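You operate a simulated robot arm through the tools that you are given. There is no shell and no other tool. Be economical: measure what you need, move in short steps, check, and stop when the job is done.

You run a simulated robot arm. Do the job below in one go: nothing can be reset, and whatever is moved stays where it is left.

JOB
Pack the green lunch box with the beans snack box and the lemon tea.
Fine: one in each half, then press the lid on.

The check looks at the end state, three seconds after you hand in, the way a careful person would. Anything else that was tipped, shoved, dropped, spilled or broken makes it a failure. Lids that push on must go on centred and level and be pressed home; caps that screw on are set level and turned clockwise until they are tight.

ROBOT AND FRAMES
A 7-joint arm with a two-finger parallel gripper, fixed in place. Base frame: the origin is at the foot of the arm, x ahead of it, y to its left, z up; the work surface is at about z = 0. Lengths are in m, angles in degrees, forces in N, time in s.
With the tool pointing down near the work surface it reaches from about 0.24 to 0.62 m from the base axis. Its first joint turns from -66.0 to 66.0 degrees. Payload 2.6 kg.
The tool frame sits at the grasp point between the pads (the TCP): z along the fingers, y along the line on which they close. The tips reach 0.03 m beyond it. Largest opening 0.094 m; finger width 0.028, thickness 0.01; the body of the gripper, 0.05 by 0.096 m, starts 0.055 m behind the TCP.
Orientation is that of the tool frame in the base frame, as a unit quaternion [x, y, z, w]. With the fingers straight down and closing along the base's y, the tool's x points along the base's -x, its y along +y and its z along -z.

CONTROLS
- The arm moves only by the tool nudge_tool. Its argument "plan" is a list that holds one entry, the list of rows, each a list of 6 numbers: the shift along the tool's x, y, z in units of 40 mm (1.0 is 40 mm), then the turn, a rotation vector about the tool's x, y, z in units of 8 degrees (1.0 is 8 degrees). In form: [[[dx, dy, dz, rx, ry, rz], ...]]. A call has 1 to 10 rows; each row shifts and turns the commanded pose from where the row before left it, along the tool's axes as they then stand. "claw" is the closure in counts, from 0 (fully open) to 255 (shut), set as the call begins (left out, the last holds). A call with a number of a shift or a turn outside -1 to 1 is refused whole. Each row takes 0.2 s and may step no farther than 0.05 m and 8.6 degrees from the row before; otherwise, or with a gripper value out of range, the whole call is refused. A pose out of reach is approached as far as the arm can. The call stops where the force on the tool passes 70 N (or 10 N more than at its start, if that is more) or the arm is blocked; 0.2 s more then pass. The fingers move at their own pace (about 0.072 m/s each) and stop on an object; they squeeze with about 29 N. The grip force told is the motor's: it shows also when the fingers shut on nothing. Time passes only in rows, and 0.2 s behind the last, so rows that do not move let the fingers close. The reply holds the time, the measured pose of the TCP, the force on the tool along the base axes, the opening and the grip force, in the units named above and with some noise, and new pictures: "pictures" is both (left out), scene, wrist or none.
- Cameras (640 x 400 px; columns grow to the right, rows downward): "scene" is fixed at [0.0385, 0.4342, 0.5614]; the picture's right is [-0.76, -0.65, 0.00], its down [-0.38, 0.45, -0.81] and it looks along [0.52, -0.62, -0.59] (base axes); focal length 332 px, centre (320, 200). "wrist" rides on the gripper at [0.076, 0.014, -0.102] in the tool frame; the picture's right is [-0.18, 0.98, 0.00], its down [-0.75, -0.14, -0.64] and it looks along [-0.63, -0.12, 0.77] (tool axes); focal length 243 px, centre (320, 200). There is no depth. A picture from a camera that has moved, and an enlarged one, comes with that camera's place and axes in the base frame and with its lens.
- enlarge(camera, box): a new picture of the part [left, top, right, bottom] of that camera's present view, enlarged. The clock stands still meanwhile.
- hand_in(): hands the job in; it is judged then, once.

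Go step by step. Nothing tells you positions but the pictures and the camera data: compare them with the known pose of the tool, close in by small moves and look again before you grip or let go. The budget is 120 turns and 170 pictures, counting those below and the enlarged ones. Unless the task says otherwise, let go and move clear before handing in, and close with one line.

The tools are called after "Request:" by a JSON object that holds its "method" and its "body". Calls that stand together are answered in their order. nudge_tool: Moves the arm, as the interface text tells. Its arguments: {"type":"object","properties":{"plan":{"type":"array"},"claw":{"type":"number"},"pictures":{"type":"string","enum":["both","scene","wrist","none"]}},"required":["plan"]} The other tools are called the same way: enlarge (camera, box) takes an enlarged picture of a part of a camera's view; hand_in () hands the job in.

At the start:

```text
clock: 0.0
tcp_pos: [0.3589, -0.185, 0.3261]
tcp_rot: [0.001, 1.0, 0.001, 0.0]
contact_force: [-0.6, 0.3, 0.2]
finger_gap: 0.0938
grip_force: 0.0
```

scene: 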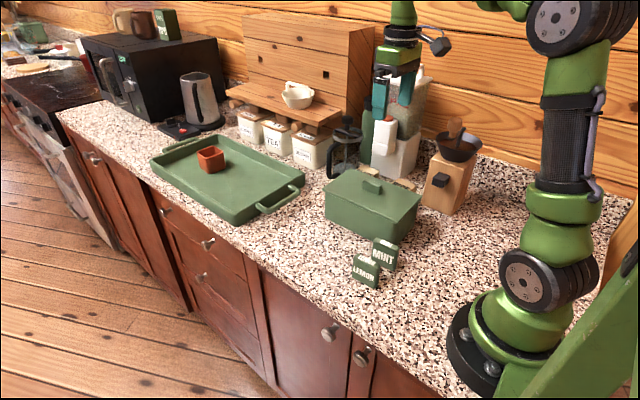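
wrist: 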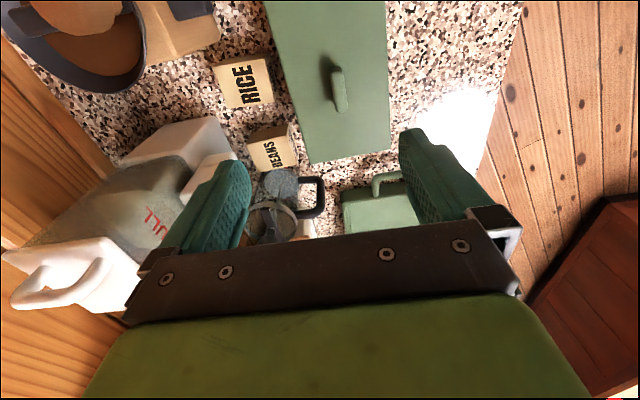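

I see the green lunch box with its lid apparently on, the MINT and LEMON boxes in front of it, and RICE and BEANS behind it. I'll look closer before moving.

Request:
{"method": "enlarge", "body": {"camera": "scene", "box": [300, 130, 480, 300]}}

Request:
{"method": "enlarge", "body": {"camera": "wrist", "box": [180, 0, 460, 240]}}

```text
2.35 times, centred on (390, 215) of scene
camera zoom: at [0.0385, 0.4342, 0.5614], right [-0.76, -0.65, 0.0], down [-0.38, 0.45, -0.81], along [0.52, -0.62, -0.59], focal length 782 px, centre (155, 165)
```

zoom: 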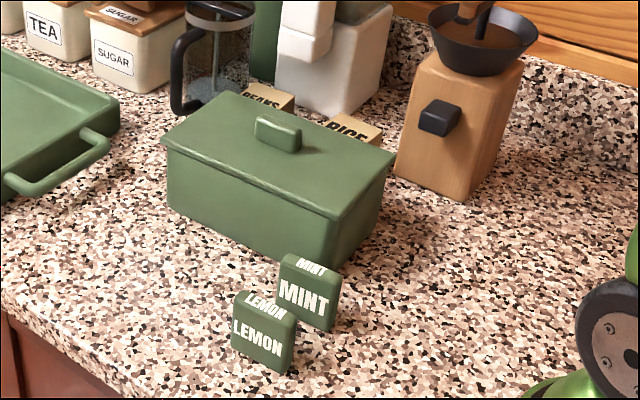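

```text
1.67 times, centred on (320, 120) of wrist
camera zoom: at [0.2828, -0.1702, 0.4289], right [0.18, 0.98, 0.0], down [0.75, -0.14, 0.64], along [0.63, -0.12, -0.77], focal length 404 px, centre (320, 333)
```

zoom: 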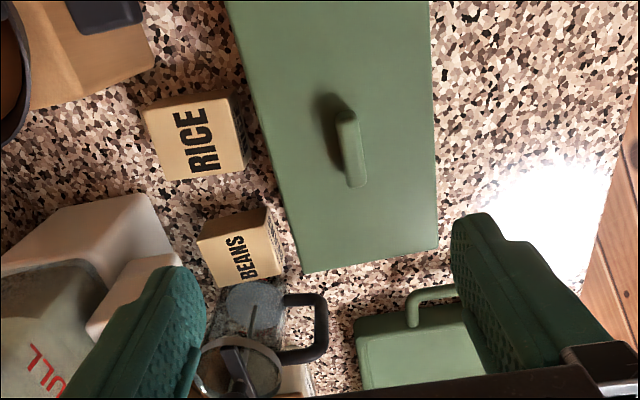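

The lid handle appears to be near (0.376, -0.168), with its top around z 0.11. BEANS is near (0.466, -0.287), LEMON near (0.26, 0.01), and there is free counter near (0.43, 0.01). I'll move above the handle and check.

Request:
{"method": "nudge_tool", "body": {"plan": [[[-0.43, 0.43, 0.6, 0, 0, 0], [0, 0, 0.8, 0, 0, 0], [0, 0, 0.8, 0, 0, 0], [0, 0, 0, 0, 0, 0]]], "claw": 0}}

```text
clock: 1.0
tcp_pos: [0.378, -0.1693, 0.2393]
tcp_rot: [0.001, 1.0, 0.0, 0.0]
contact_force: [0.0, 0.0, 0.5]
finger_gap: 0.0939
grip_force: 0.0
camera wrist: at [0.3009, -0.155, 0.3415], right [0.19, 0.98, 0.0], down [0.75, -0.14, 0.64], along [0.63, -0.12, -0.77], focal length 243 px, centre (320, 200)
```

scene: 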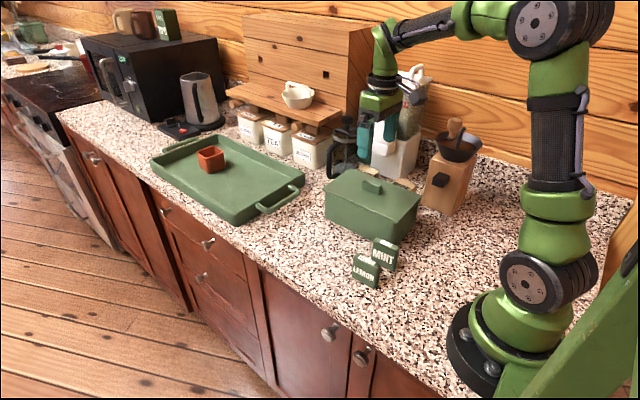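
wrist: 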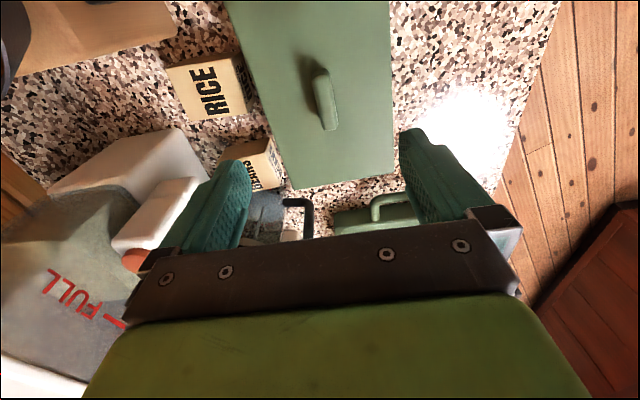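

The handle lies near (0.375, -0.164) and the box is aligned with the base axes. I'll descend most of the way, centred on it.

Request:
{"method": "nudge_tool", "body": {"plan": [[[0.05, 0.13, 0.8, 0, 0, 0], [0, 0, 0.8, 0, 0, 0], [0, 0, 0.8, 0, 0, 0], [0, 0, 0, 0, 0, 0]]]}}

Request:
{"method": "enlarge", "body": {"camera": "scene", "box": [310, 120, 430, 200]}}

```text
clock: 2.0
tcp_pos: [0.3742, -0.1631, 0.1414]
tcp_rot: [0.001, 1.0, 0.0, 0.0]
contact_force: [0.4, -0.5, -0.5]
finger_gap: 0.0938
grip_force: 0.0
camera wrist: at [0.2969, -0.1487, 0.2443], right [0.18, 0.98, 0.0], down [0.75, -0.14, 0.64], along [0.63, -0.12, -0.77], focal length 243 px, centre (320, 200)
```

scene: 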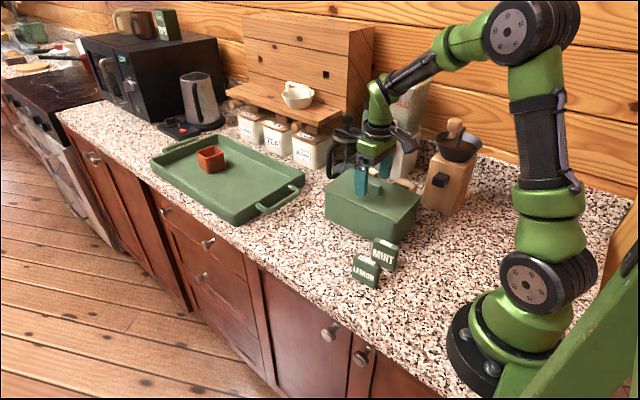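
wrist: 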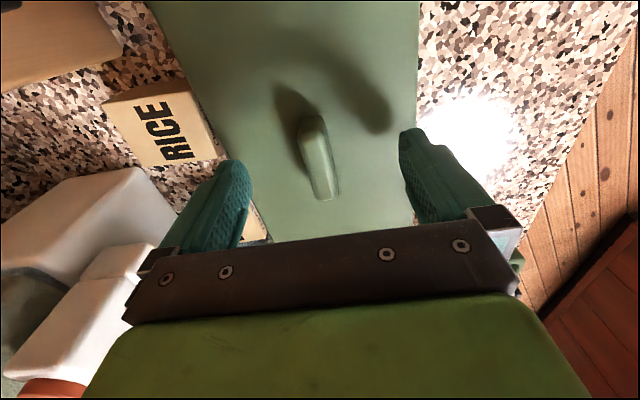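

```text
5.00 times, centred on (370, 160) of scene
camera zoom: at [0.0385, 0.4342, 0.5614], right [-0.76, -0.65, 0.0], down [-0.38, 0.45, -0.81], along [0.52, -0.62, -0.59], focal length 1662 px, centre (70, 400)
```

zoom: 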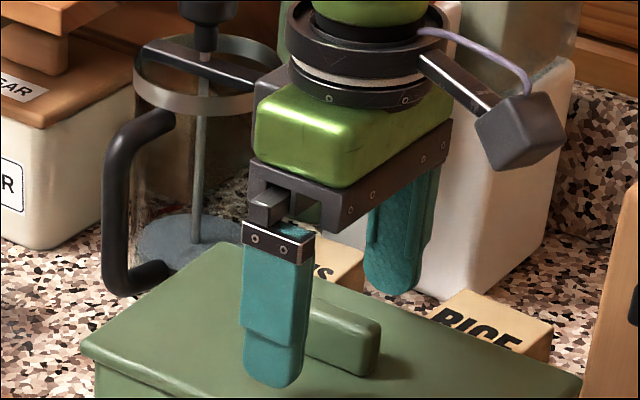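

The handle is centred between the fingers. I'll go down 17 mm and close.

Request:
{"method": "nudge_tool", "body": {"plan": [[[0.05, 0, 0.2, 0, 0, 0], [0, 0, 0.22, 0, 0, 0], [0, 0, 0, 0, 0, 0]]], "claw": 0}}

Request:
{"method": "enlarge", "body": {"camera": "scene", "box": [310, 140, 430, 220]}}

```text
clock: 2.8
tcp_pos: [0.3721, -0.1641, 0.1255]
tcp_rot: [0.001, 1.0, 0.001, 0.001]
contact_force: [-19.0, 6.7, 41.9]
finger_gap: 0.0939
grip_force: 0.0
camera wrist: at [0.2949, -0.1481, 0.2285], right [0.19, 0.98, 0.0], down [0.75, -0.14, 0.64], along [0.63, -0.12, -0.77], focal length 243 px, centre (320, 200)
```

scene: 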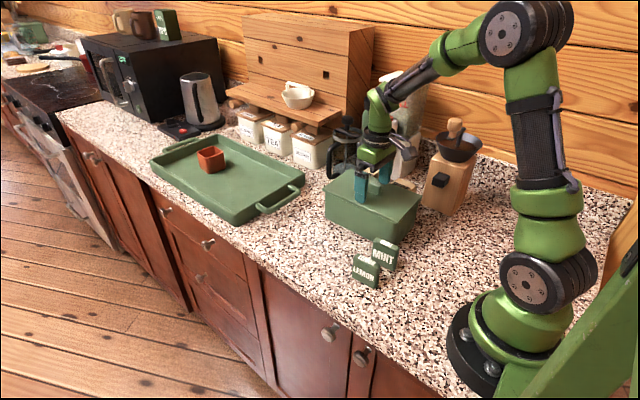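
wrist: 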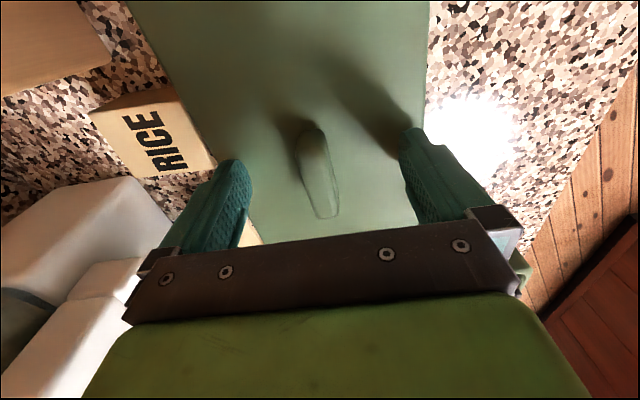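

```text
5.00 times, centred on (370, 180) of scene
camera zoom: at [0.0382, 0.4343, 0.5614], right [-0.76, -0.65, 0.0], down [-0.38, 0.45, -0.81], along [0.52, -0.62, -0.59], focal length 1662 px, centre (70, 300)
```

zoom: 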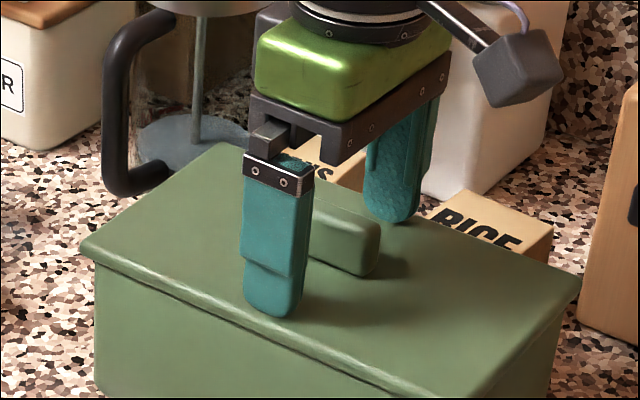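

The tips touched the lid at TCP z 0.1255, so the lid top is near 0.0955. I'll back up about 3 mm and close on the handle.

Request:
{"method": "nudge_tool", "body": {"plan": [[[0, 0, -0.08, 0, 0, 0], [0, 0, 0, 0, 0, 0], [0, 0, 0, 0, 0, 0], [0, 0, 0, 0, 0, 0], [0, 0, 0, 0, 0, 0]]], "claw": 255, "pictures": "none"}}

```text
clock: 4.0
tcp_pos: [0.372, -0.1601, 0.1277]
tcp_rot: [0.0, 1.0, 0.0, -0.001]
contact_force: [-0.4, -0.3, 0.0]
finger_gap: 0.0193
grip_force: 29.0
```

The handle is gripped at 19 mm. I'll lift slowly.

Request:
{"method": "nudge_tool", "body": {"plan": [[[0, 0, -0.25, 0, 0, 0], [0, 0, -0.25, 0, 0, 0], [0, 0, -0.5, 0, 0, 0], [0, 0, -0.6, 0, 0, 0], [0, 0, -0.7, 0, 0, 0], [0, 0, 0, 0, 0, 0]]]}}

```text
clock: 5.4
tcp_pos: [0.3712, -0.1656, 0.2209]
tcp_rot: [0.001, 1.0, 0.0, 0.001]
contact_force: [0.8, 0.0, -0.5]
finger_gap: 0.0194
grip_force: 28.9
camera wrist: at [0.295, -0.1502, 0.3228], right [0.18, 0.98, 0.0], down [0.75, -0.14, 0.64], along [0.63, -0.12, -0.77], focal length 243 px, centre (320, 200)
```

scene: 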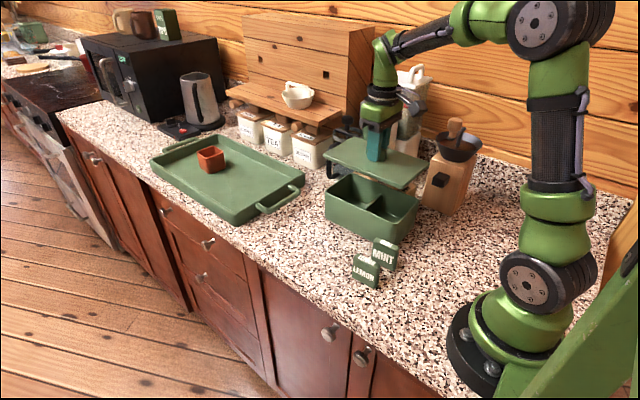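
wrist: 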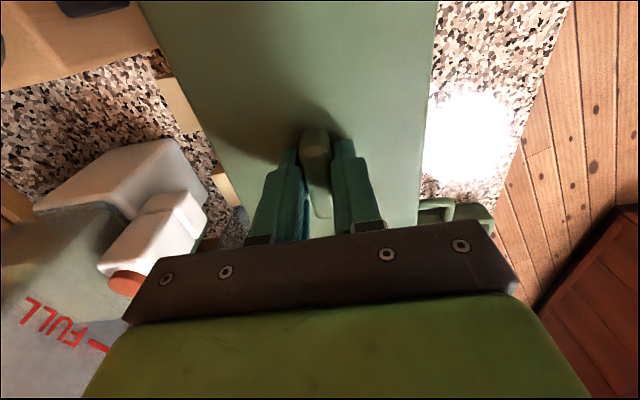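

The lid came off cleanly and the box has two halves split across x. I'll carry the lid over the free counter at about (0.43, 0.01).

Request:
{"method": "nudge_tool", "body": {"plan": [[[-0.3, 0.88, 0, 0, 0, 0], [-0.3, 0.88, 0, 0, 0, 0], [-0.3, 0.88, 0, 0, 0, 0], [-0.3, 0.88, 0, 0, 0, 0], [-0.3, 0.88, 0, 0, 0, 0], [0, 0, 0.7, 0, 0, 0], [0, 0, 0.8, 0, 0, 0], [0, 0, 0, 0, 0, 0]]]}}

Request:
{"method": "enlarge", "body": {"camera": "scene", "box": [240, 150, 440, 300]}}

```text
clock: 7.2
tcp_pos: [0.4345, 0.013, 0.1614]
tcp_rot: [0.001, 1.0, -0.001, 0.001]
contact_force: [0.1, 0.1, -0.8]
finger_gap: 0.0195
grip_force: 28.8
camera wrist: at [0.3575, 0.0275, 0.2635], right [0.19, 0.98, 0.0], down [0.75, -0.14, 0.64], along [0.63, -0.12, -0.77], focal length 243 px, centre (320, 200)
```

scene: 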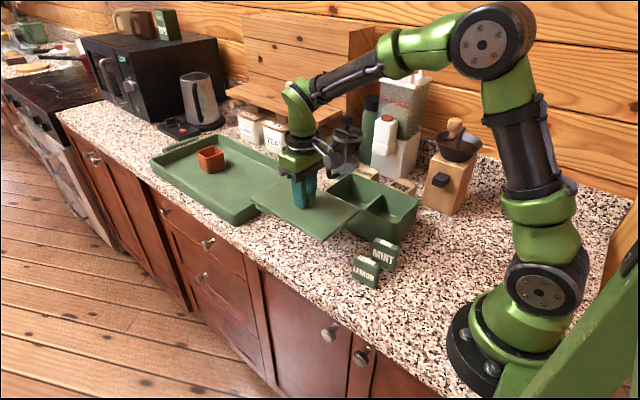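
wrist: 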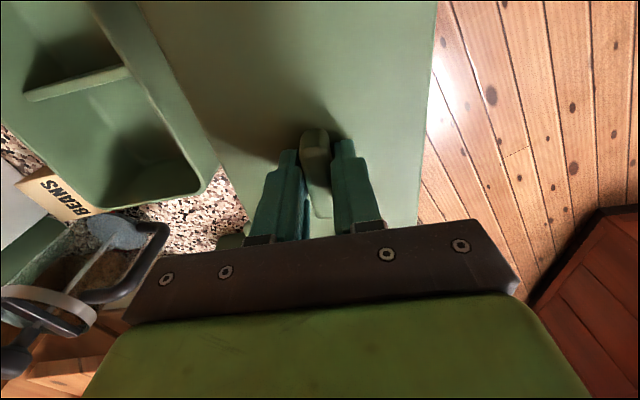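

```text
2.67 times, centred on (340, 225) of scene
camera zoom: at [0.0385, 0.4342, 0.5614], right [-0.76, -0.65, 0.0], down [-0.38, 0.45, -0.81], along [0.52, -0.62, -0.59], focal length 886 px, centre (267, 133)
```

zoom: 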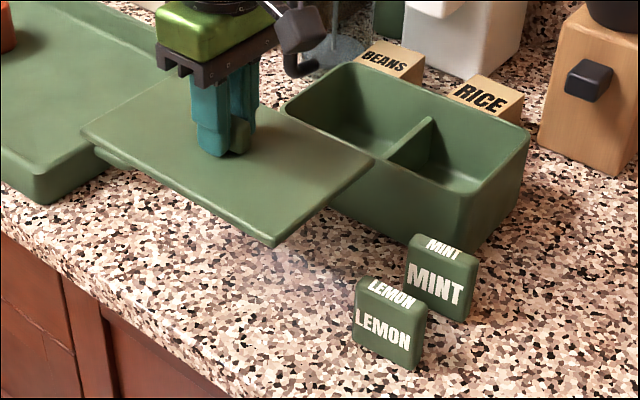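

The lid is over clear counter. I'll lower it gently, most of the way.

Request:
{"method": "nudge_tool", "body": {"plan": [[[0.07, -0.05, 0.7, 0, 0, 0], [0, 0, 0.7, 0, 0, 0], [0, 0, 0.6, 0, 0, 0], [0, 0, 0.2, 0, 0, 0], [0, 0, 0, 0, 0, 0]]], "pictures": "scene"}}

Request:
{"method": "enlarge", "body": {"camera": "scene", "box": [240, 150, 440, 300]}}

```text
clock: 8.4
tcp_pos: [0.4313, 0.0131, 0.0724]
tcp_rot: [0.002, 1.0, 0.0, 0.0]
contact_force: [0.2, -0.3, -1.1]
finger_gap: 0.0194
grip_force: 28.7
```

scene: 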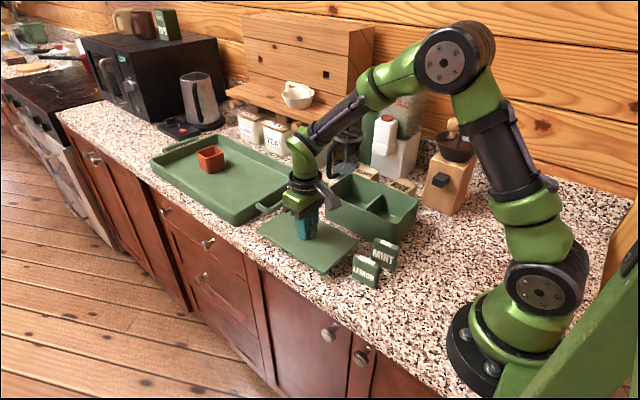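

```text
2.67 times, centred on (340, 225) of scene
camera zoom: at [0.0385, 0.4342, 0.5614], right [-0.76, -0.65, 0.0], down [-0.38, 0.45, -0.81], along [0.52, -0.62, -0.59], focal length 886 px, centre (267, 133)
```

zoom: 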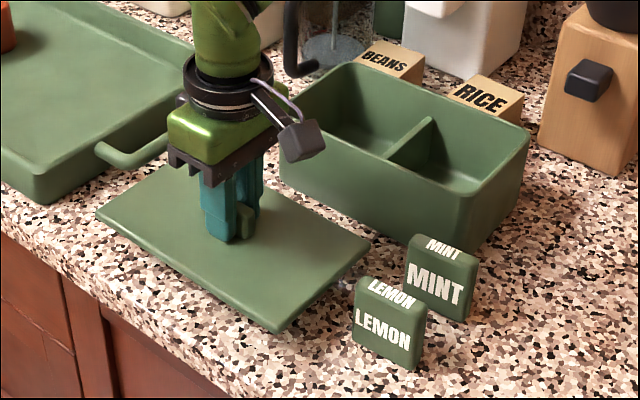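

The clearances to the tray and the tea boxes look fine. I'll lower slowly to contact.

Request:
{"method": "nudge_tool", "body": {"plan": [[[0, 0, 0.1, 0, 0, 0], [0, 0, 0.1, 0, 0, 0], [0, 0, 0.1, 0, 0, 0], [0, 0, 0, 0, 0, 0]]], "pictures": "none"}}

```text
clock: 9.4
tcp_pos: [0.4293, 0.0123, 0.0603]
tcp_rot: [0.0, 1.0, 0.0, 0.0]
contact_force: [-0.6, 1.1, -0.5]
finger_gap: 0.0194
grip_force: 29.1
```

Request:
{"method": "nudge_tool", "body": {"plan": [[[0, 0, 0.07, 0, 0, 0], [0, 0, 0.07, 0, 0, 0], [0, 0, 0.07, 0, 0, 0], [0, 0, 0, 0, 0, 0]]], "pictures": "scene"}}

```text
clock: 10.4
tcp_pos: [0.4283, 0.0118, 0.0523]
tcp_rot: [0.001, 1.0, 0.0, 0.0]
contact_force: [0.5, -0.7, 0.0]
finger_gap: 0.0196
grip_force: 29.1
```

scene: 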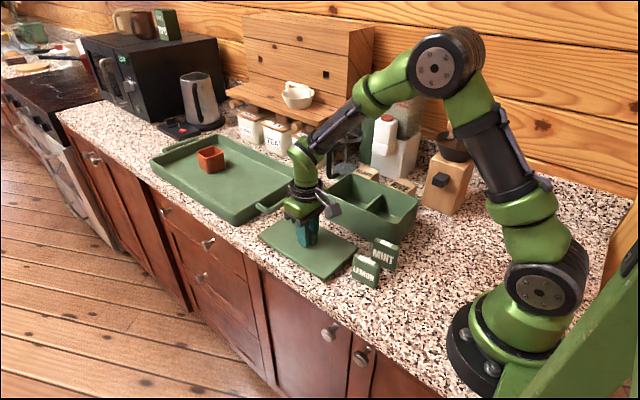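

The arm still feels no contact at z 0.052. I'll continue in small steps.

Request:
{"method": "nudge_tool", "body": {"plan": [[[0, 0, 0.06, 0, 0, 0], [0, 0, 0.06, 0, 0, 0], [0, 0, 0, 0, 0, 0]]], "pictures": "none"}}

```text
clock: 11.2
tcp_pos: [0.4304, 0.0118, 0.0473]
tcp_rot: [0.001, 1.0, 0.001, 0.0]
contact_force: [-0.7, 0.4, -0.8]
finger_gap: 0.0194
grip_force: 29.1
```

Request:
{"method": "nudge_tool", "body": {"plan": [[[0, 0, 0.05, 0, 0, 0], [0, 0, 0.05, 0, 0, 0], [0, 0, 0, 0, 0, 0]]], "pictures": "none"}}

Request:
{"method": "enlarge", "body": {"camera": "scene", "box": [250, 190, 370, 290]}}

```text
clock: 12.0
tcp_pos: [0.431, 0.0119, 0.0436]
tcp_rot: [0.001, 1.0, 0.0, 0.0]
contact_force: [-0.5, 0.3, -1.2]
finger_gap: 0.0194
grip_force: 29.0
```

```text
4.00 times, centred on (310, 240) of scene
camera zoom: at [0.0385, 0.4342, 0.5614], right [-0.76, -0.65, 0.0], down [-0.38, 0.45, -0.81], along [0.52, -0.62, -0.59], focal length 1330 px, centre (360, 40)
```

zoom: 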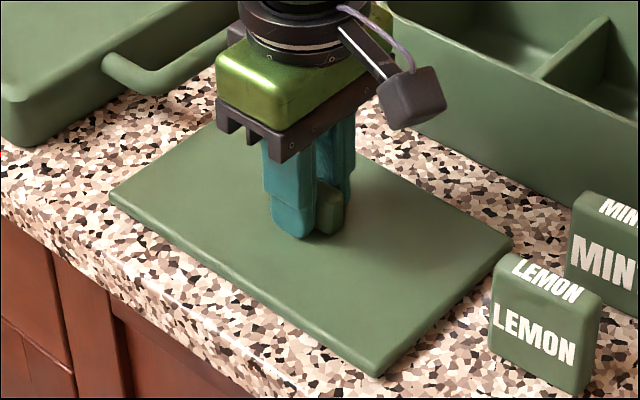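

The lid is very close to the counter. I'll keep going down slowly.

Request:
{"method": "nudge_tool", "body": {"plan": [[[0, 0, 0.04, 0, 0, 0], [0, 0, 0.04, 0, 0, 0], [0, 0, 0, 0, 0, 0]]], "pictures": "none"}}

```text
clock: 12.8
tcp_pos: [0.4299, 0.0111, 0.0396]
tcp_rot: [0.001, 1.0, 0.0, 0.0]
contact_force: [-0.3, 1.5, 2.8]
finger_gap: 0.0194
grip_force: 29.1
```

A light contact shows. I'll take one more small step to confirm.

Request:
{"method": "nudge_tool", "body": {"plan": [[[0, 0, 0.03, 0, 0, 0], [0, 0, 0, 0, 0, 0]]], "pictures": "none"}}

```text
clock: 13.4
tcp_pos: [0.4311, 0.0114, 0.0406]
tcp_rot: [0.001, 1.0, 0.001, 0.0]
contact_force: [-8.0, 0.3, 14.5]
finger_gap: 0.0194
grip_force: 29.1
```

The lid rests on the counter. I'll release it and rise.

Request:
{"method": "nudge_tool", "body": {"plan": [[[0, 0, -0.02, 0, 0, 0], [0, 0, 0, 0, 0, 0], [0, 0, 0, 0, 0, 0], [0, 0, 0, 0, 0, 0], [0, 0, -0.5, 0, 0, 0], [0, 0, -0.9, 0, 0, 0], [0, 0, -0.9, 0, 0, 0], [0, 0, -0.9, 0, 0, 0], [0, 0, -0.8, 0, 0, 0], [0, 0, 0, 0, 0, 0]]], "claw": 0}}

```text
clock: 15.6
tcp_pos: [0.4291, 0.013, 0.2026]
tcp_rot: [0.001, 1.0, 0.0, 0.0]
contact_force: [0.2, -0.1, 0.0]
finger_gap: 0.0938
grip_force: 0.0
camera wrist: at [0.3532, 0.0272, 0.3036], right [0.18, 0.98, 0.0], down [0.75, -0.14, 0.64], along [0.63, -0.12, -0.77], focal length 243 px, centre (320, 200)
```

scene: 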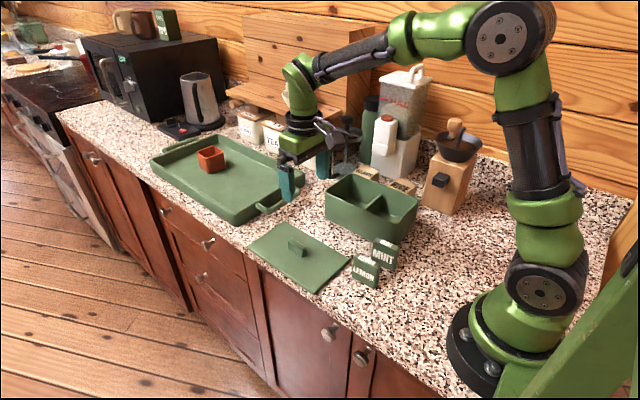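
wrist: 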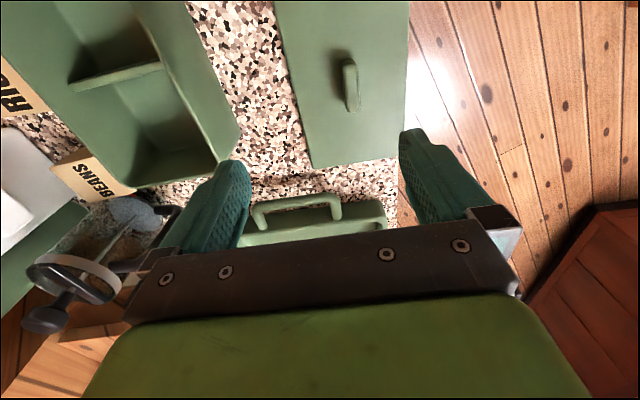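

The lid is down safely. Next I'll move over LEMON at about (0.268, 0.005) to look at it.

Request:
{"method": "nudge_tool", "body": {"plan": [[[0.8, 0, 0, 0, 0, 0], [0.8, 0, 0, 0, 0, 0], [0.8, 0, 0, 0, 0, 0], [0.8, 0, 0, 0, 0, 0], [0.75, -0.1, 0, 0, 0, 0], [0, 0, 0, 0, 0, 0]]]}}

Request:
{"method": "enlarge", "body": {"camera": "scene", "box": [320, 220, 440, 300]}}

```text
clock: 17.0
tcp_pos: [0.2714, 0.0069, 0.1967]
tcp_rot: [0.001, 1.0, 0.0, 0.0]
contact_force: [-0.7, -0.2, 0.6]
finger_gap: 0.094
grip_force: 0.0
camera wrist: at [0.1955, 0.0217, 0.2994], right [0.19, 0.98, 0.0], down [0.75, -0.14, 0.64], along [0.63, -0.12, -0.77], focal length 243 px, centre (320, 200)
```

scene: 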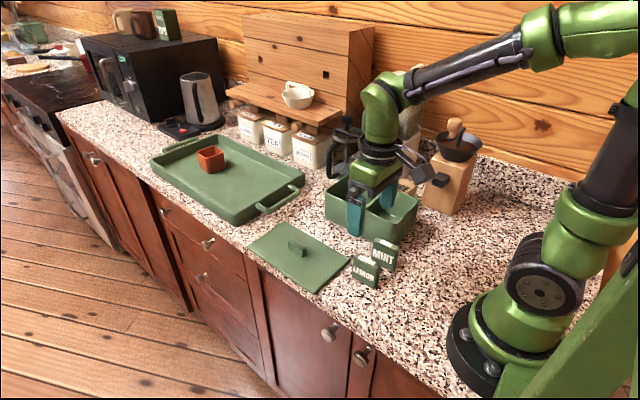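
wrist: 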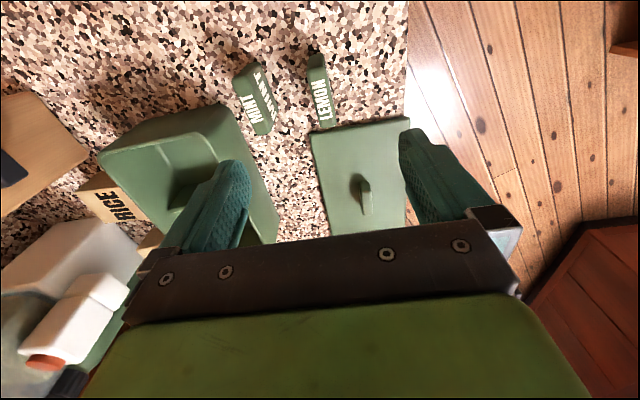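

```text
5.00 times, centred on (380, 260) of scene
camera zoom: at [0.0384, 0.4342, 0.5614], right [-0.76, -0.65, 0.0], down [-0.38, 0.45, -0.81], along [0.52, -0.62, -0.59], focal length 1662 px, centre (20, -100)
```

zoom: 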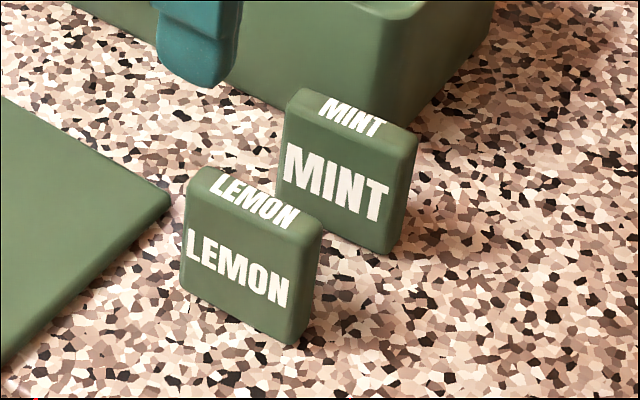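

I'll zoom the wrist view on LEMON and MINT.

Request:
{"method": "enlarge", "body": {"camera": "wrist", "box": [210, 30, 370, 150]}}

```text
3.33 times, centred on (290, 90) of wrist
camera zoom: at [0.1955, 0.0217, 0.2994], right [0.19, 0.98, 0.0], down [0.75, -0.14, 0.64], along [0.63, -0.12, -0.77], focal length 809 px, centre (420, 567)
```

zoom: 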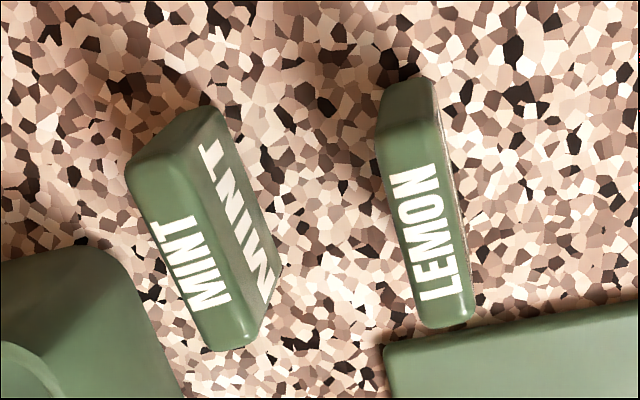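

LEMON is at about (0.270, 0.008), aligned with x, around 0.06 tall and 0.02 thick. I'll narrow the fingers to stay clear of MINT, then descend partway.

Request:
{"method": "nudge_tool", "body": {"plan": [[[0, 0.04, 0.6, 0, 0, 0], [0, 0, 0.7, 0, 0, 0], [0, 0, 0.7, 0, 0, 0], [0, 0, 0.2, 0, 0, 0], [0, 0, 0, 0, 0, 0]]], "claw": 110}}

Request:
{"method": "enlarge", "body": {"camera": "scene", "box": [320, 200, 440, 300]}}

Request:
{"method": "enlarge", "body": {"camera": "wrist", "box": [220, 60, 420, 260]}}

```text
clock: 18.2
tcp_pos: [0.2729, 0.011, 0.1106]
tcp_rot: [0.001, 1.0, -0.001, 0.0]
contact_force: [-0.4, 1.0, -0.6]
finger_gap: 0.0535
grip_force: 0.1
camera wrist: at [0.1959, 0.025, 0.2129], right [0.18, 0.98, 0.0], down [0.75, -0.14, 0.64], along [0.63, -0.12, -0.77], focal length 243 px, centre (320, 200)
```

scene: 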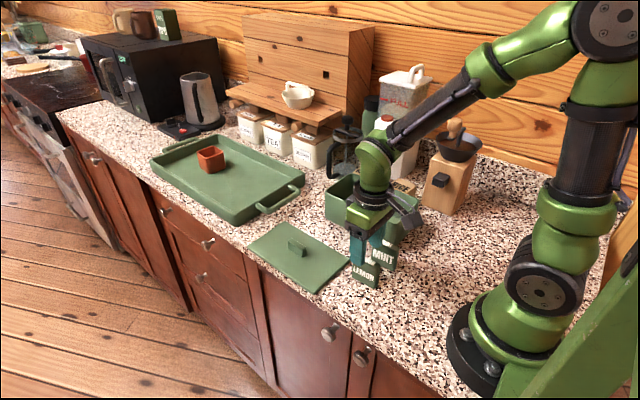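
wrist: 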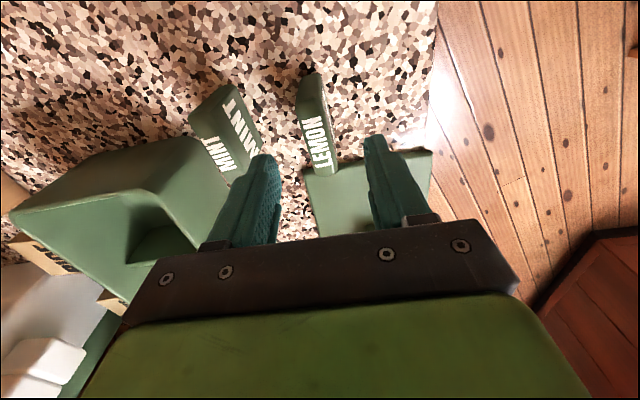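

```text
4.00 times, centred on (380, 250) of scene
camera zoom: at [0.0385, 0.4342, 0.5614], right [-0.76, -0.65, 0.0], down [-0.38, 0.45, -0.81], along [0.52, -0.62, -0.59], focal length 1330 px, centre (80, 0)
```

zoom: 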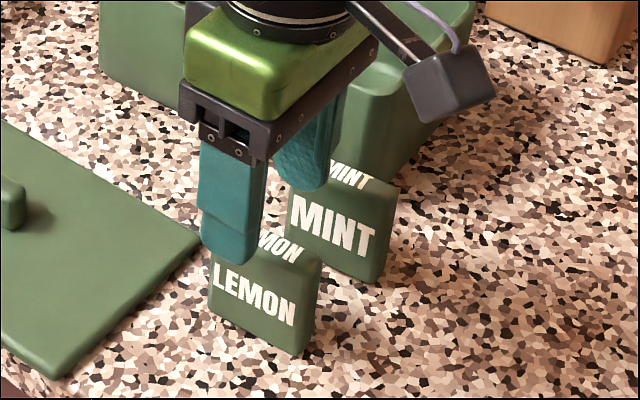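

```text
2.00 times, centred on (320, 160) of wrist
camera zoom: at [0.1959, 0.025, 0.2129], right [0.18, 0.98, 0.0], down [0.75, -0.14, 0.64], along [0.63, -0.12, -0.77], focal length 485 px, centre (320, 280)
```

zoom: 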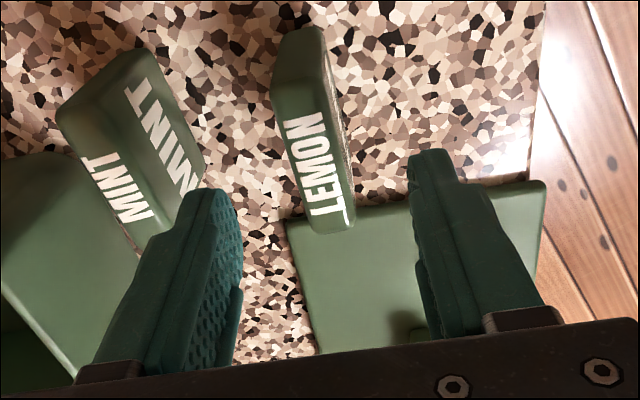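

The fingers straddle LEMON with room to MINT. I'll shift 5 mm back, descend to z 0.048 and look.

Request:
{"method": "nudge_tool", "body": {"plan": [[[0.12, 0, 0.3, 0, 0, 0], [0, 0, 0.5, 0, 0, 0], [0, 0, 0.5, 0, 0, 0], [0, 0, 0.25, 0, 0, 0], [0, 0, 0, 0, 0, 0]]], "pictures": "wrist"}}

Request:
{"method": "enlarge", "body": {"camera": "scene", "box": [320, 200, 440, 300]}}

```text
clock: 19.4
tcp_pos: [0.2679, 0.0092, 0.0502]
tcp_rot: [-0.001, 1.0, 0.0, -0.001]
contact_force: [-0.9, -0.5, -0.3]
finger_gap: 0.0531
grip_force: 0.1
camera wrist: at [0.1918, 0.0243, 0.152], right [0.18, 0.98, 0.0], down [0.75, -0.14, 0.64], along [0.63, -0.12, -0.77], focal length 243 px, centre (320, 200)
```

wrist: 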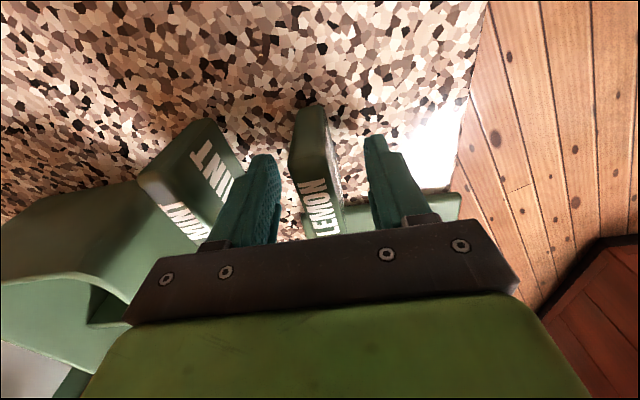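

```text
4.00 times, centred on (380, 250) of scene
camera zoom: at [0.0385, 0.4342, 0.5614], right [-0.76, -0.65, 0.0], down [-0.38, 0.45, -0.81], along [0.52, -0.62, -0.59], focal length 1330 px, centre (80, 0)
```

zoom: 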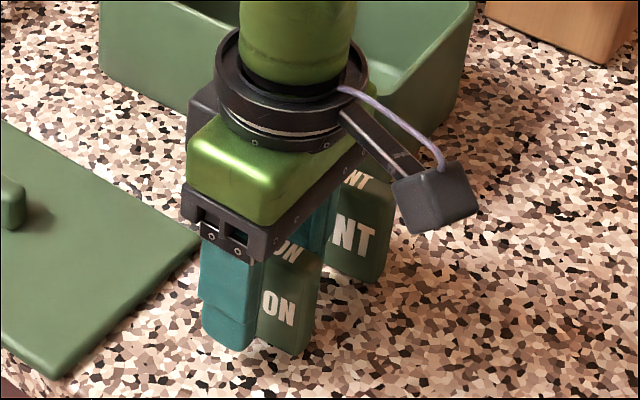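

The alignment is good, so I'll close on LEMON.

Request:
{"method": "nudge_tool", "body": {"plan": [[[0, 0, 0, 0, 0, 0], [0, 0, 0, 0, 0, 0], [0, 0, 0, 0, 0, 0]]], "claw": 255, "pictures": "wrist"}}

```text
clock: 20.2
tcp_pos: [0.2685, 0.0083, 0.0484]
tcp_rot: [0.0, 1.0, 0.0, 0.0]
contact_force: [0.4, -0.3, 0.2]
finger_gap: 0.0212
grip_force: 29.1
camera wrist: at [0.1918, 0.0243, 0.1522], right [0.18, 0.98, 0.0], down [0.75, -0.14, 0.64], along [0.63, -0.12, -0.77], focal length 243 px, centre (320, 200)
```

wrist: 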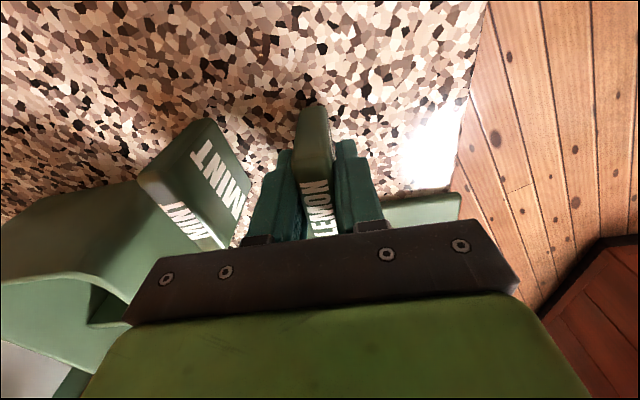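

LEMON is held. I'll lift it straight up and carry it above the near half of the box.

Request:
{"method": "nudge_tool", "body": {"plan": [[[0, 0, -0.5, 0, 0, 0], [0, 0, -0.8, 0, 0, 0], [0, 0, -0.9, 0, 0, 0], [0, 0, -0.8, 0, 0, 0], [-0.28, -0.86, 0, 0, 0, 0], [-0.28, -0.86, 0, 0, 0, 0], [-0.28, -0.86, 0, 0, 0, 0], [-0.28, -0.86, 0, 0, 0, 0], [-0.28, -0.86, 0, 0, 0, 0], [0, 0, 0, 0, 0, 0]]]}}

Request:
{"method": "enlarge", "body": {"camera": "wrist", "box": [160, 0, 480, 240]}}

Request:
{"method": "enlarge", "body": {"camera": "scene", "box": [310, 120, 450, 260]}}

```text
clock: 22.4
tcp_pos: [0.3215, -0.1646, 0.1711]
tcp_rot: [0.001, 1.0, 0.0, 0.0]
contact_force: [-0.1, -0.3, 0.2]
finger_gap: 0.0214
grip_force: 29.1
camera wrist: at [0.2447, -0.1486, 0.2737], right [0.19, 0.98, 0.0], down [0.75, -0.14, 0.64], along [0.63, -0.12, -0.77], focal length 243 px, centre (320, 200)
```

scene: 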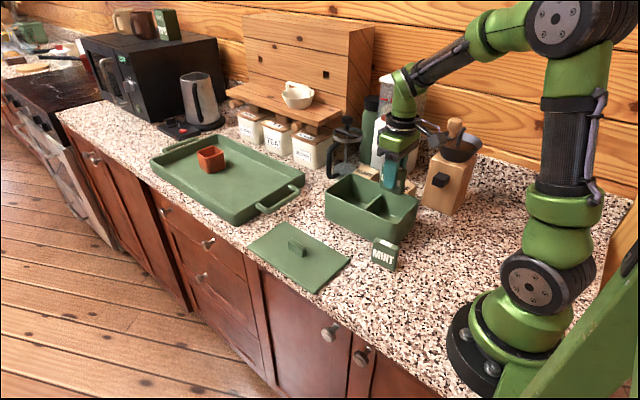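
wrist: 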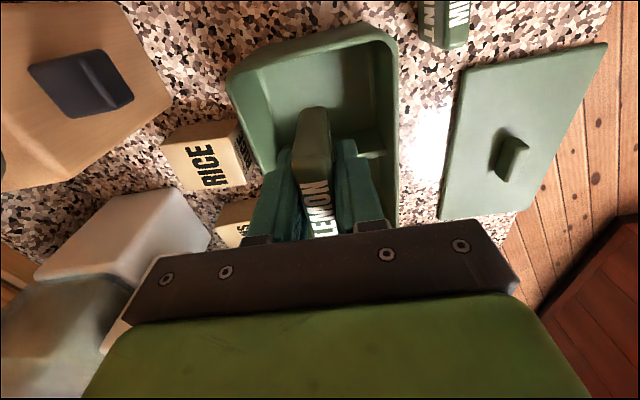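

```text
1.67 times, centred on (320, 120) of wrist
camera zoom: at [0.2447, -0.1486, 0.2737], right [0.19, 0.98, 0.0], down [0.75, -0.14, 0.64], along [0.63, -0.12, -0.77], focal length 404 px, centre (320, 333)
```

zoom: 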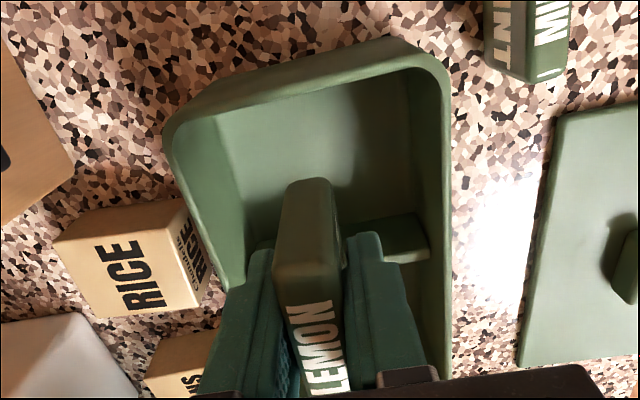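

```text
2.86 times, centred on (380, 190) of scene
camera zoom: at [0.0385, 0.4342, 0.5614], right [-0.76, -0.65, 0.0], down [-0.38, 0.45, -0.81], along [0.52, -0.62, -0.59], focal length 950 px, centre (149, 229)
```

zoom: 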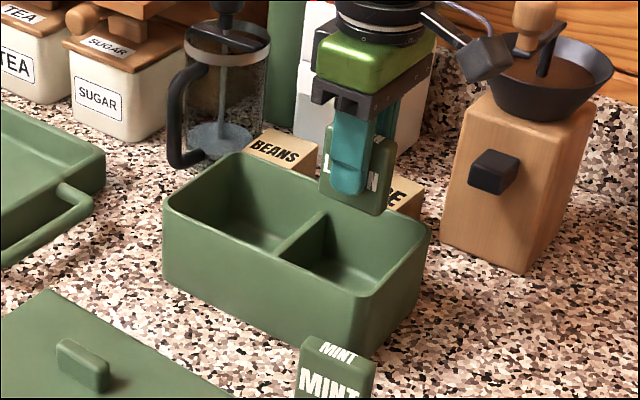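

The box interior spans x 0.27–0.47 and y -0.215 to -0.10, with the divider at x≈0.371. LEMON is centred over the near half, so I'll lower it.

Request:
{"method": "nudge_tool", "body": {"plan": [[[0, 0.08, 0.7, 0, 0, 0], [0, 0, 0.8, 0, 0, 0], [0, 0, 0.7, 0, 0, 0], [0, 0, 0.5, 0, 0, 0], [0, 0, 0, 0, 0, 0]]], "pictures": "both"}}

Request:
{"method": "enlarge", "body": {"camera": "scene", "box": [310, 140, 450, 260]}}

```text
clock: 23.6
tcp_pos: [0.3223, -0.1607, 0.063]
tcp_rot: [0.001, 1.0, -0.001, -0.001]
contact_force: [-0.5, 0.1, 0.2]
finger_gap: 0.0213
grip_force: 29.0
camera wrist: at [0.2458, -0.1459, 0.1656], right [0.19, 0.98, 0.0], down [0.75, -0.14, 0.64], along [0.63, -0.12, -0.77], focal length 243 px, centre (320, 200)
```

scene: 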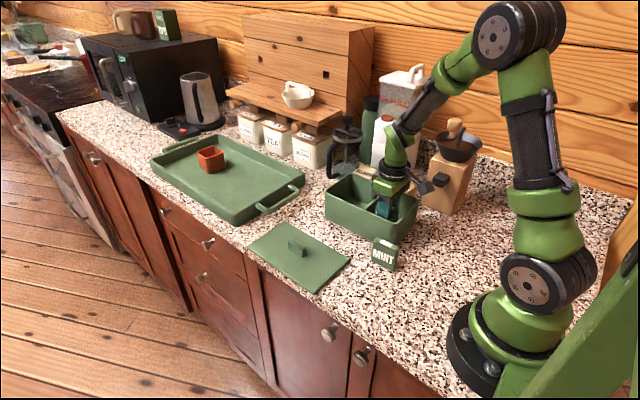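
wrist: 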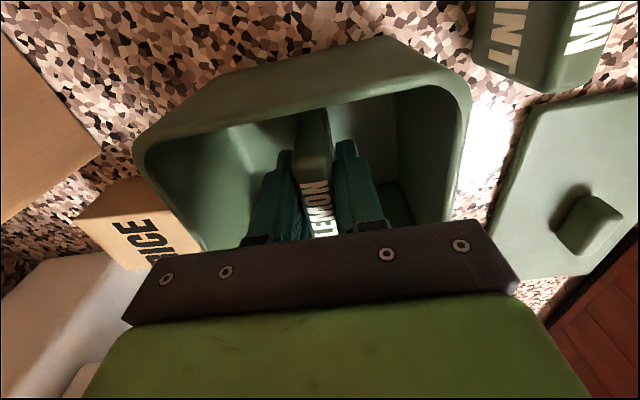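

```text
3.33 times, centred on (380, 200) of scene
camera zoom: at [0.0385, 0.4342, 0.5614], right [-0.76, -0.65, 0.0], down [-0.38, 0.45, -0.81], along [0.52, -0.62, -0.59], focal length 1108 px, centre (120, 200)
```

zoom: 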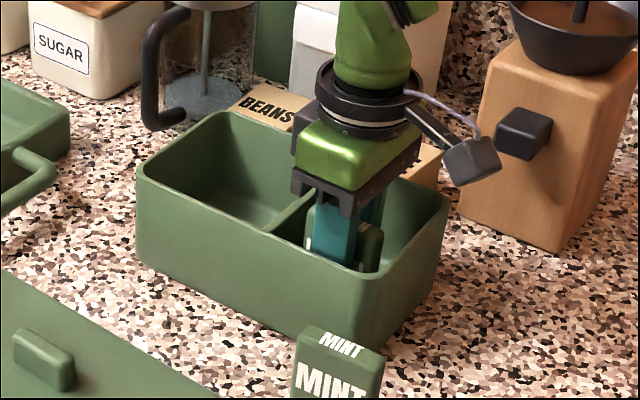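

LEMON is inside the near half. I'll lower it the last bit in small steps.

Request:
{"method": "nudge_tool", "body": {"plan": [[[0, 0, 0.08, 0, 0, 0], [0, 0, 0.06, 0, 0, 0], [0, 0, 0, 0, 0, 0]]], "pictures": "none"}}

```text
clock: 24.4
tcp_pos: [0.3223, -0.161, 0.0575]
tcp_rot: [0.001, 1.0, 0.0, 0.0]
contact_force: [0.2, 0.5, -0.9]
finger_gap: 0.0211
grip_force: 28.9
```

Request:
{"method": "nudge_tool", "body": {"plan": [[[0, 0, 0.05, 0, 0, 0], [0, 0, 0.05, 0, 0, 0], [0, 0, 0, 0, 0, 0]]], "pictures": "none"}}

```text
clock: 25.2
tcp_pos: [0.3238, -0.1606, 0.0543]
tcp_rot: [0.001, 1.0, -0.001, 0.003]
contact_force: [-4.1, 1.4, 27.5]
finger_gap: 0.0213
grip_force: 28.6
```

Floor contact. I'll ease up 1 mm, open to about 45 mm, and rise.

Request:
{"method": "nudge_tool", "body": {"plan": [[[0, 0, -0.03, 0, 0, 0], [0, 0, 0, 0, 0, 0], [0, 0, 0, 0, 0, 0], [0, 0, -0.3, 0, 0, 0], [0, 0, -0.7, 0, 0, 0], [0, 0, -0.9, 0, 0, 0], [0, 0, -0.9, 0, 0, 0], [0, 0, -0.9, 0, 0, 0], [0, 0, 0, 0, 0, 0]]], "claw": 130}}

Request:
{"method": "enlarge", "body": {"camera": "scene", "box": [310, 140, 450, 260]}}

```text
clock: 27.2
tcp_pos: [0.326, -0.1577, 0.2014]
tcp_rot: [0.0, 1.0, -0.001, 0.001]
contact_force: [0.4, -0.4, 0.0]
finger_gap: 0.0462
grip_force: 0.0
camera wrist: at [0.2488, -0.1433, 0.3047], right [0.18, 0.98, 0.0], down [0.75, -0.14, 0.64], along [0.63, -0.12, -0.77], focal length 243 px, centre (320, 200)
```

scene: 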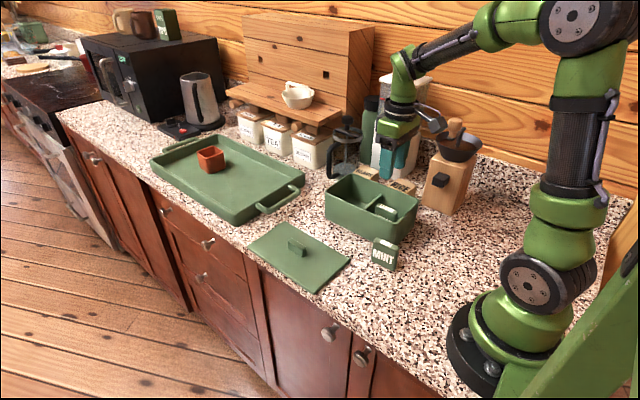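
wrist: 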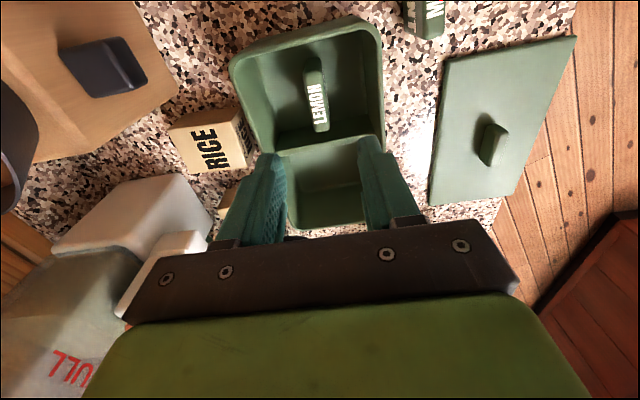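

```text
3.33 times, centred on (380, 200) of scene
camera zoom: at [0.0384, 0.4342, 0.5614], right [-0.76, -0.65, 0.0], down [-0.38, 0.45, -0.81], along [0.52, -0.62, -0.59], focal length 1108 px, centre (120, 200)
```

zoom: 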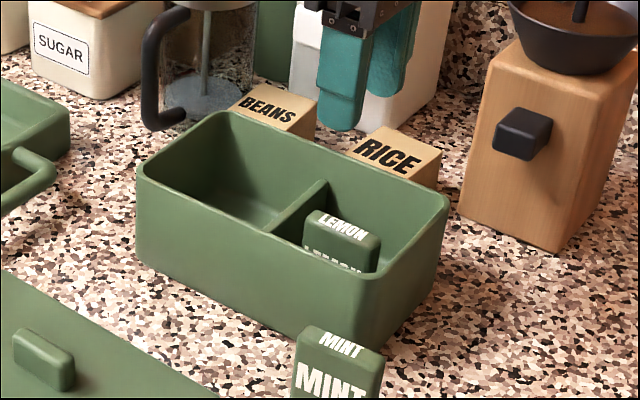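

LEMON stands in the near half. Next I'll raise and look at BEANS from above, around (0.46, -0.285).

Request:
{"method": "nudge_tool", "body": {"plan": [[[0, 0, -0.9, 0, 0, 0], [0, 0, -0.9, 0, 0, 0], [-0.8, -0.6, 0, 0, 0, 0], [-0.8, -0.6, 0, 0, 0, 0], [-0.8, -0.6, 0, 0, 0, 0], [-0.7, -0.8, 0, 0, 0, 0], [0, 0, 0, 0, 0, 0]]], "claw": 0}}

Request:
{"method": "enlarge", "body": {"camera": "wrist", "box": [200, 0, 440, 200]}}

Request:
{"method": "enlarge", "body": {"camera": "scene", "box": [310, 80, 450, 220]}}

```text
clock: 28.8
tcp_pos: [0.4463, -0.2657, 0.2725]
tcp_rot: [0.0, 1.0, 0.001, 0.0]
contact_force: [-0.1, 0.7, -0.2]
finger_gap: 0.094
grip_force: 0.1
camera wrist: at [0.3696, -0.2489, 0.3756], right [0.18, 0.98, 0.0], down [0.75, -0.14, 0.64], along [0.63, -0.12, -0.77], focal length 243 px, centre (320, 200)
```

scene: 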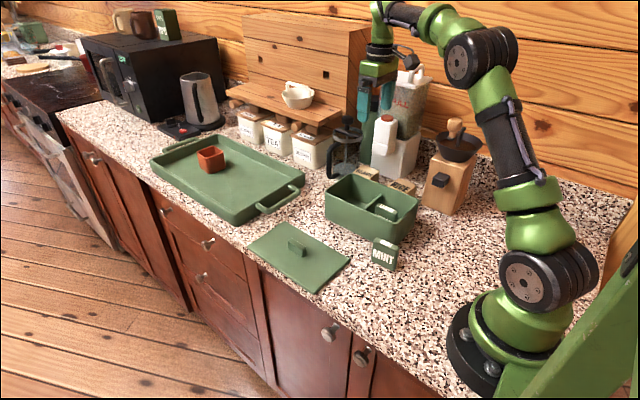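
wrist: 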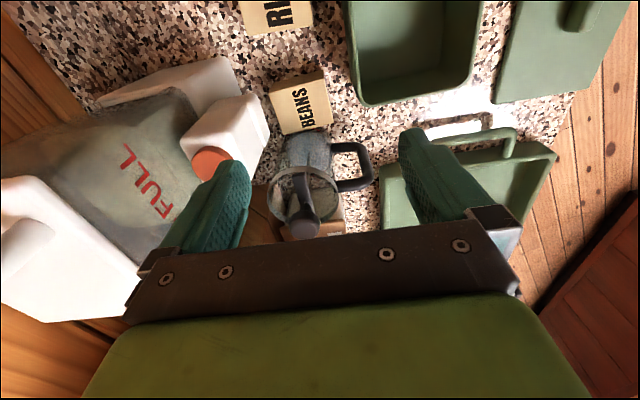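

```text
2.00 times, centred on (320, 100) of wrist
camera zoom: at [0.3696, -0.2489, 0.3756], right [0.18, 0.98, 0.0], down [0.75, -0.14, 0.64], along [0.63, -0.12, -0.77], focal length 485 px, centre (320, 400)
```

zoom: 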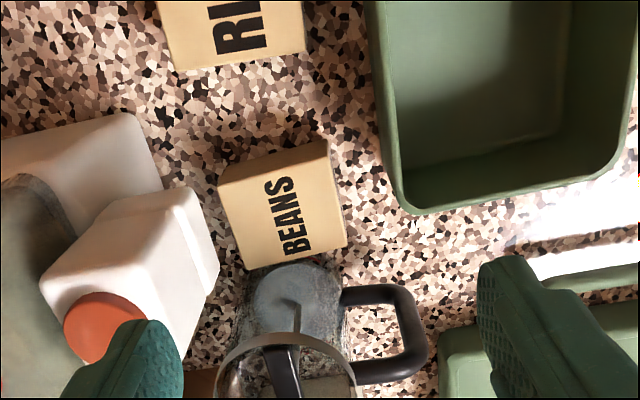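

```text
2.86 times, centred on (380, 150) of scene
camera zoom: at [0.0385, 0.4342, 0.5614], right [-0.76, -0.65, 0.0], down [-0.38, 0.45, -0.81], along [0.52, -0.62, -0.59], focal length 950 px, centre (149, 343)
```

zoom: 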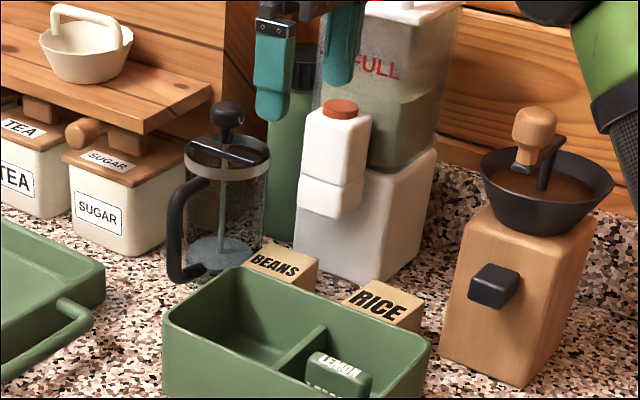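

I'll zoom in closely on BEANS for its edges.

Request:
{"method": "enlarge", "body": {"camera": "wrist", "box": [250, 50, 370, 150]}}

Request:
{"method": "enlarge", "body": {"camera": "scene", "box": [340, 150, 420, 200]}}

```text
4.00 times, centred on (310, 100) of wrist
camera zoom: at [0.3696, -0.2489, 0.3756], right [0.18, 0.98, 0.0], down [0.75, -0.14, 0.64], along [0.63, -0.12, -0.77], focal length 970 px, centre (360, 600)
```

zoom: 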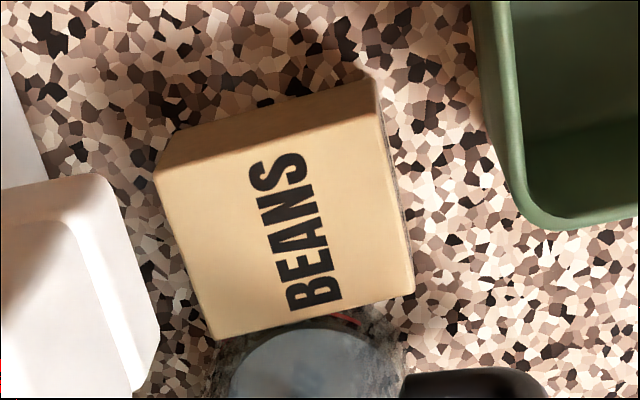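

```text
8.00 times, centred on (380, 175) of scene
camera zoom: at [0.0385, 0.4342, 0.5614], right [-0.76, -0.65, 0.0], down [-0.38, 0.45, -0.81], along [0.52, -0.62, -0.59], focal length 2659 px, centre (-160, 400)
```

zoom: 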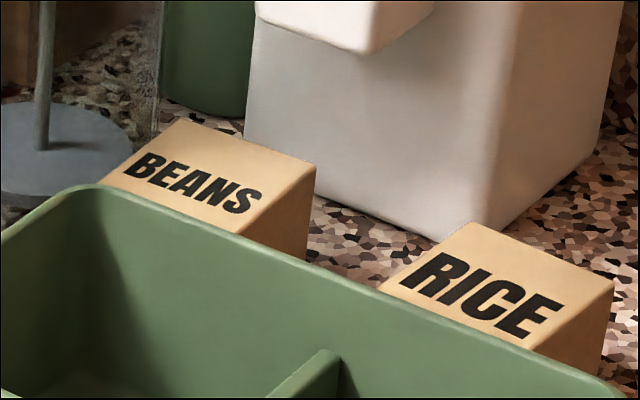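

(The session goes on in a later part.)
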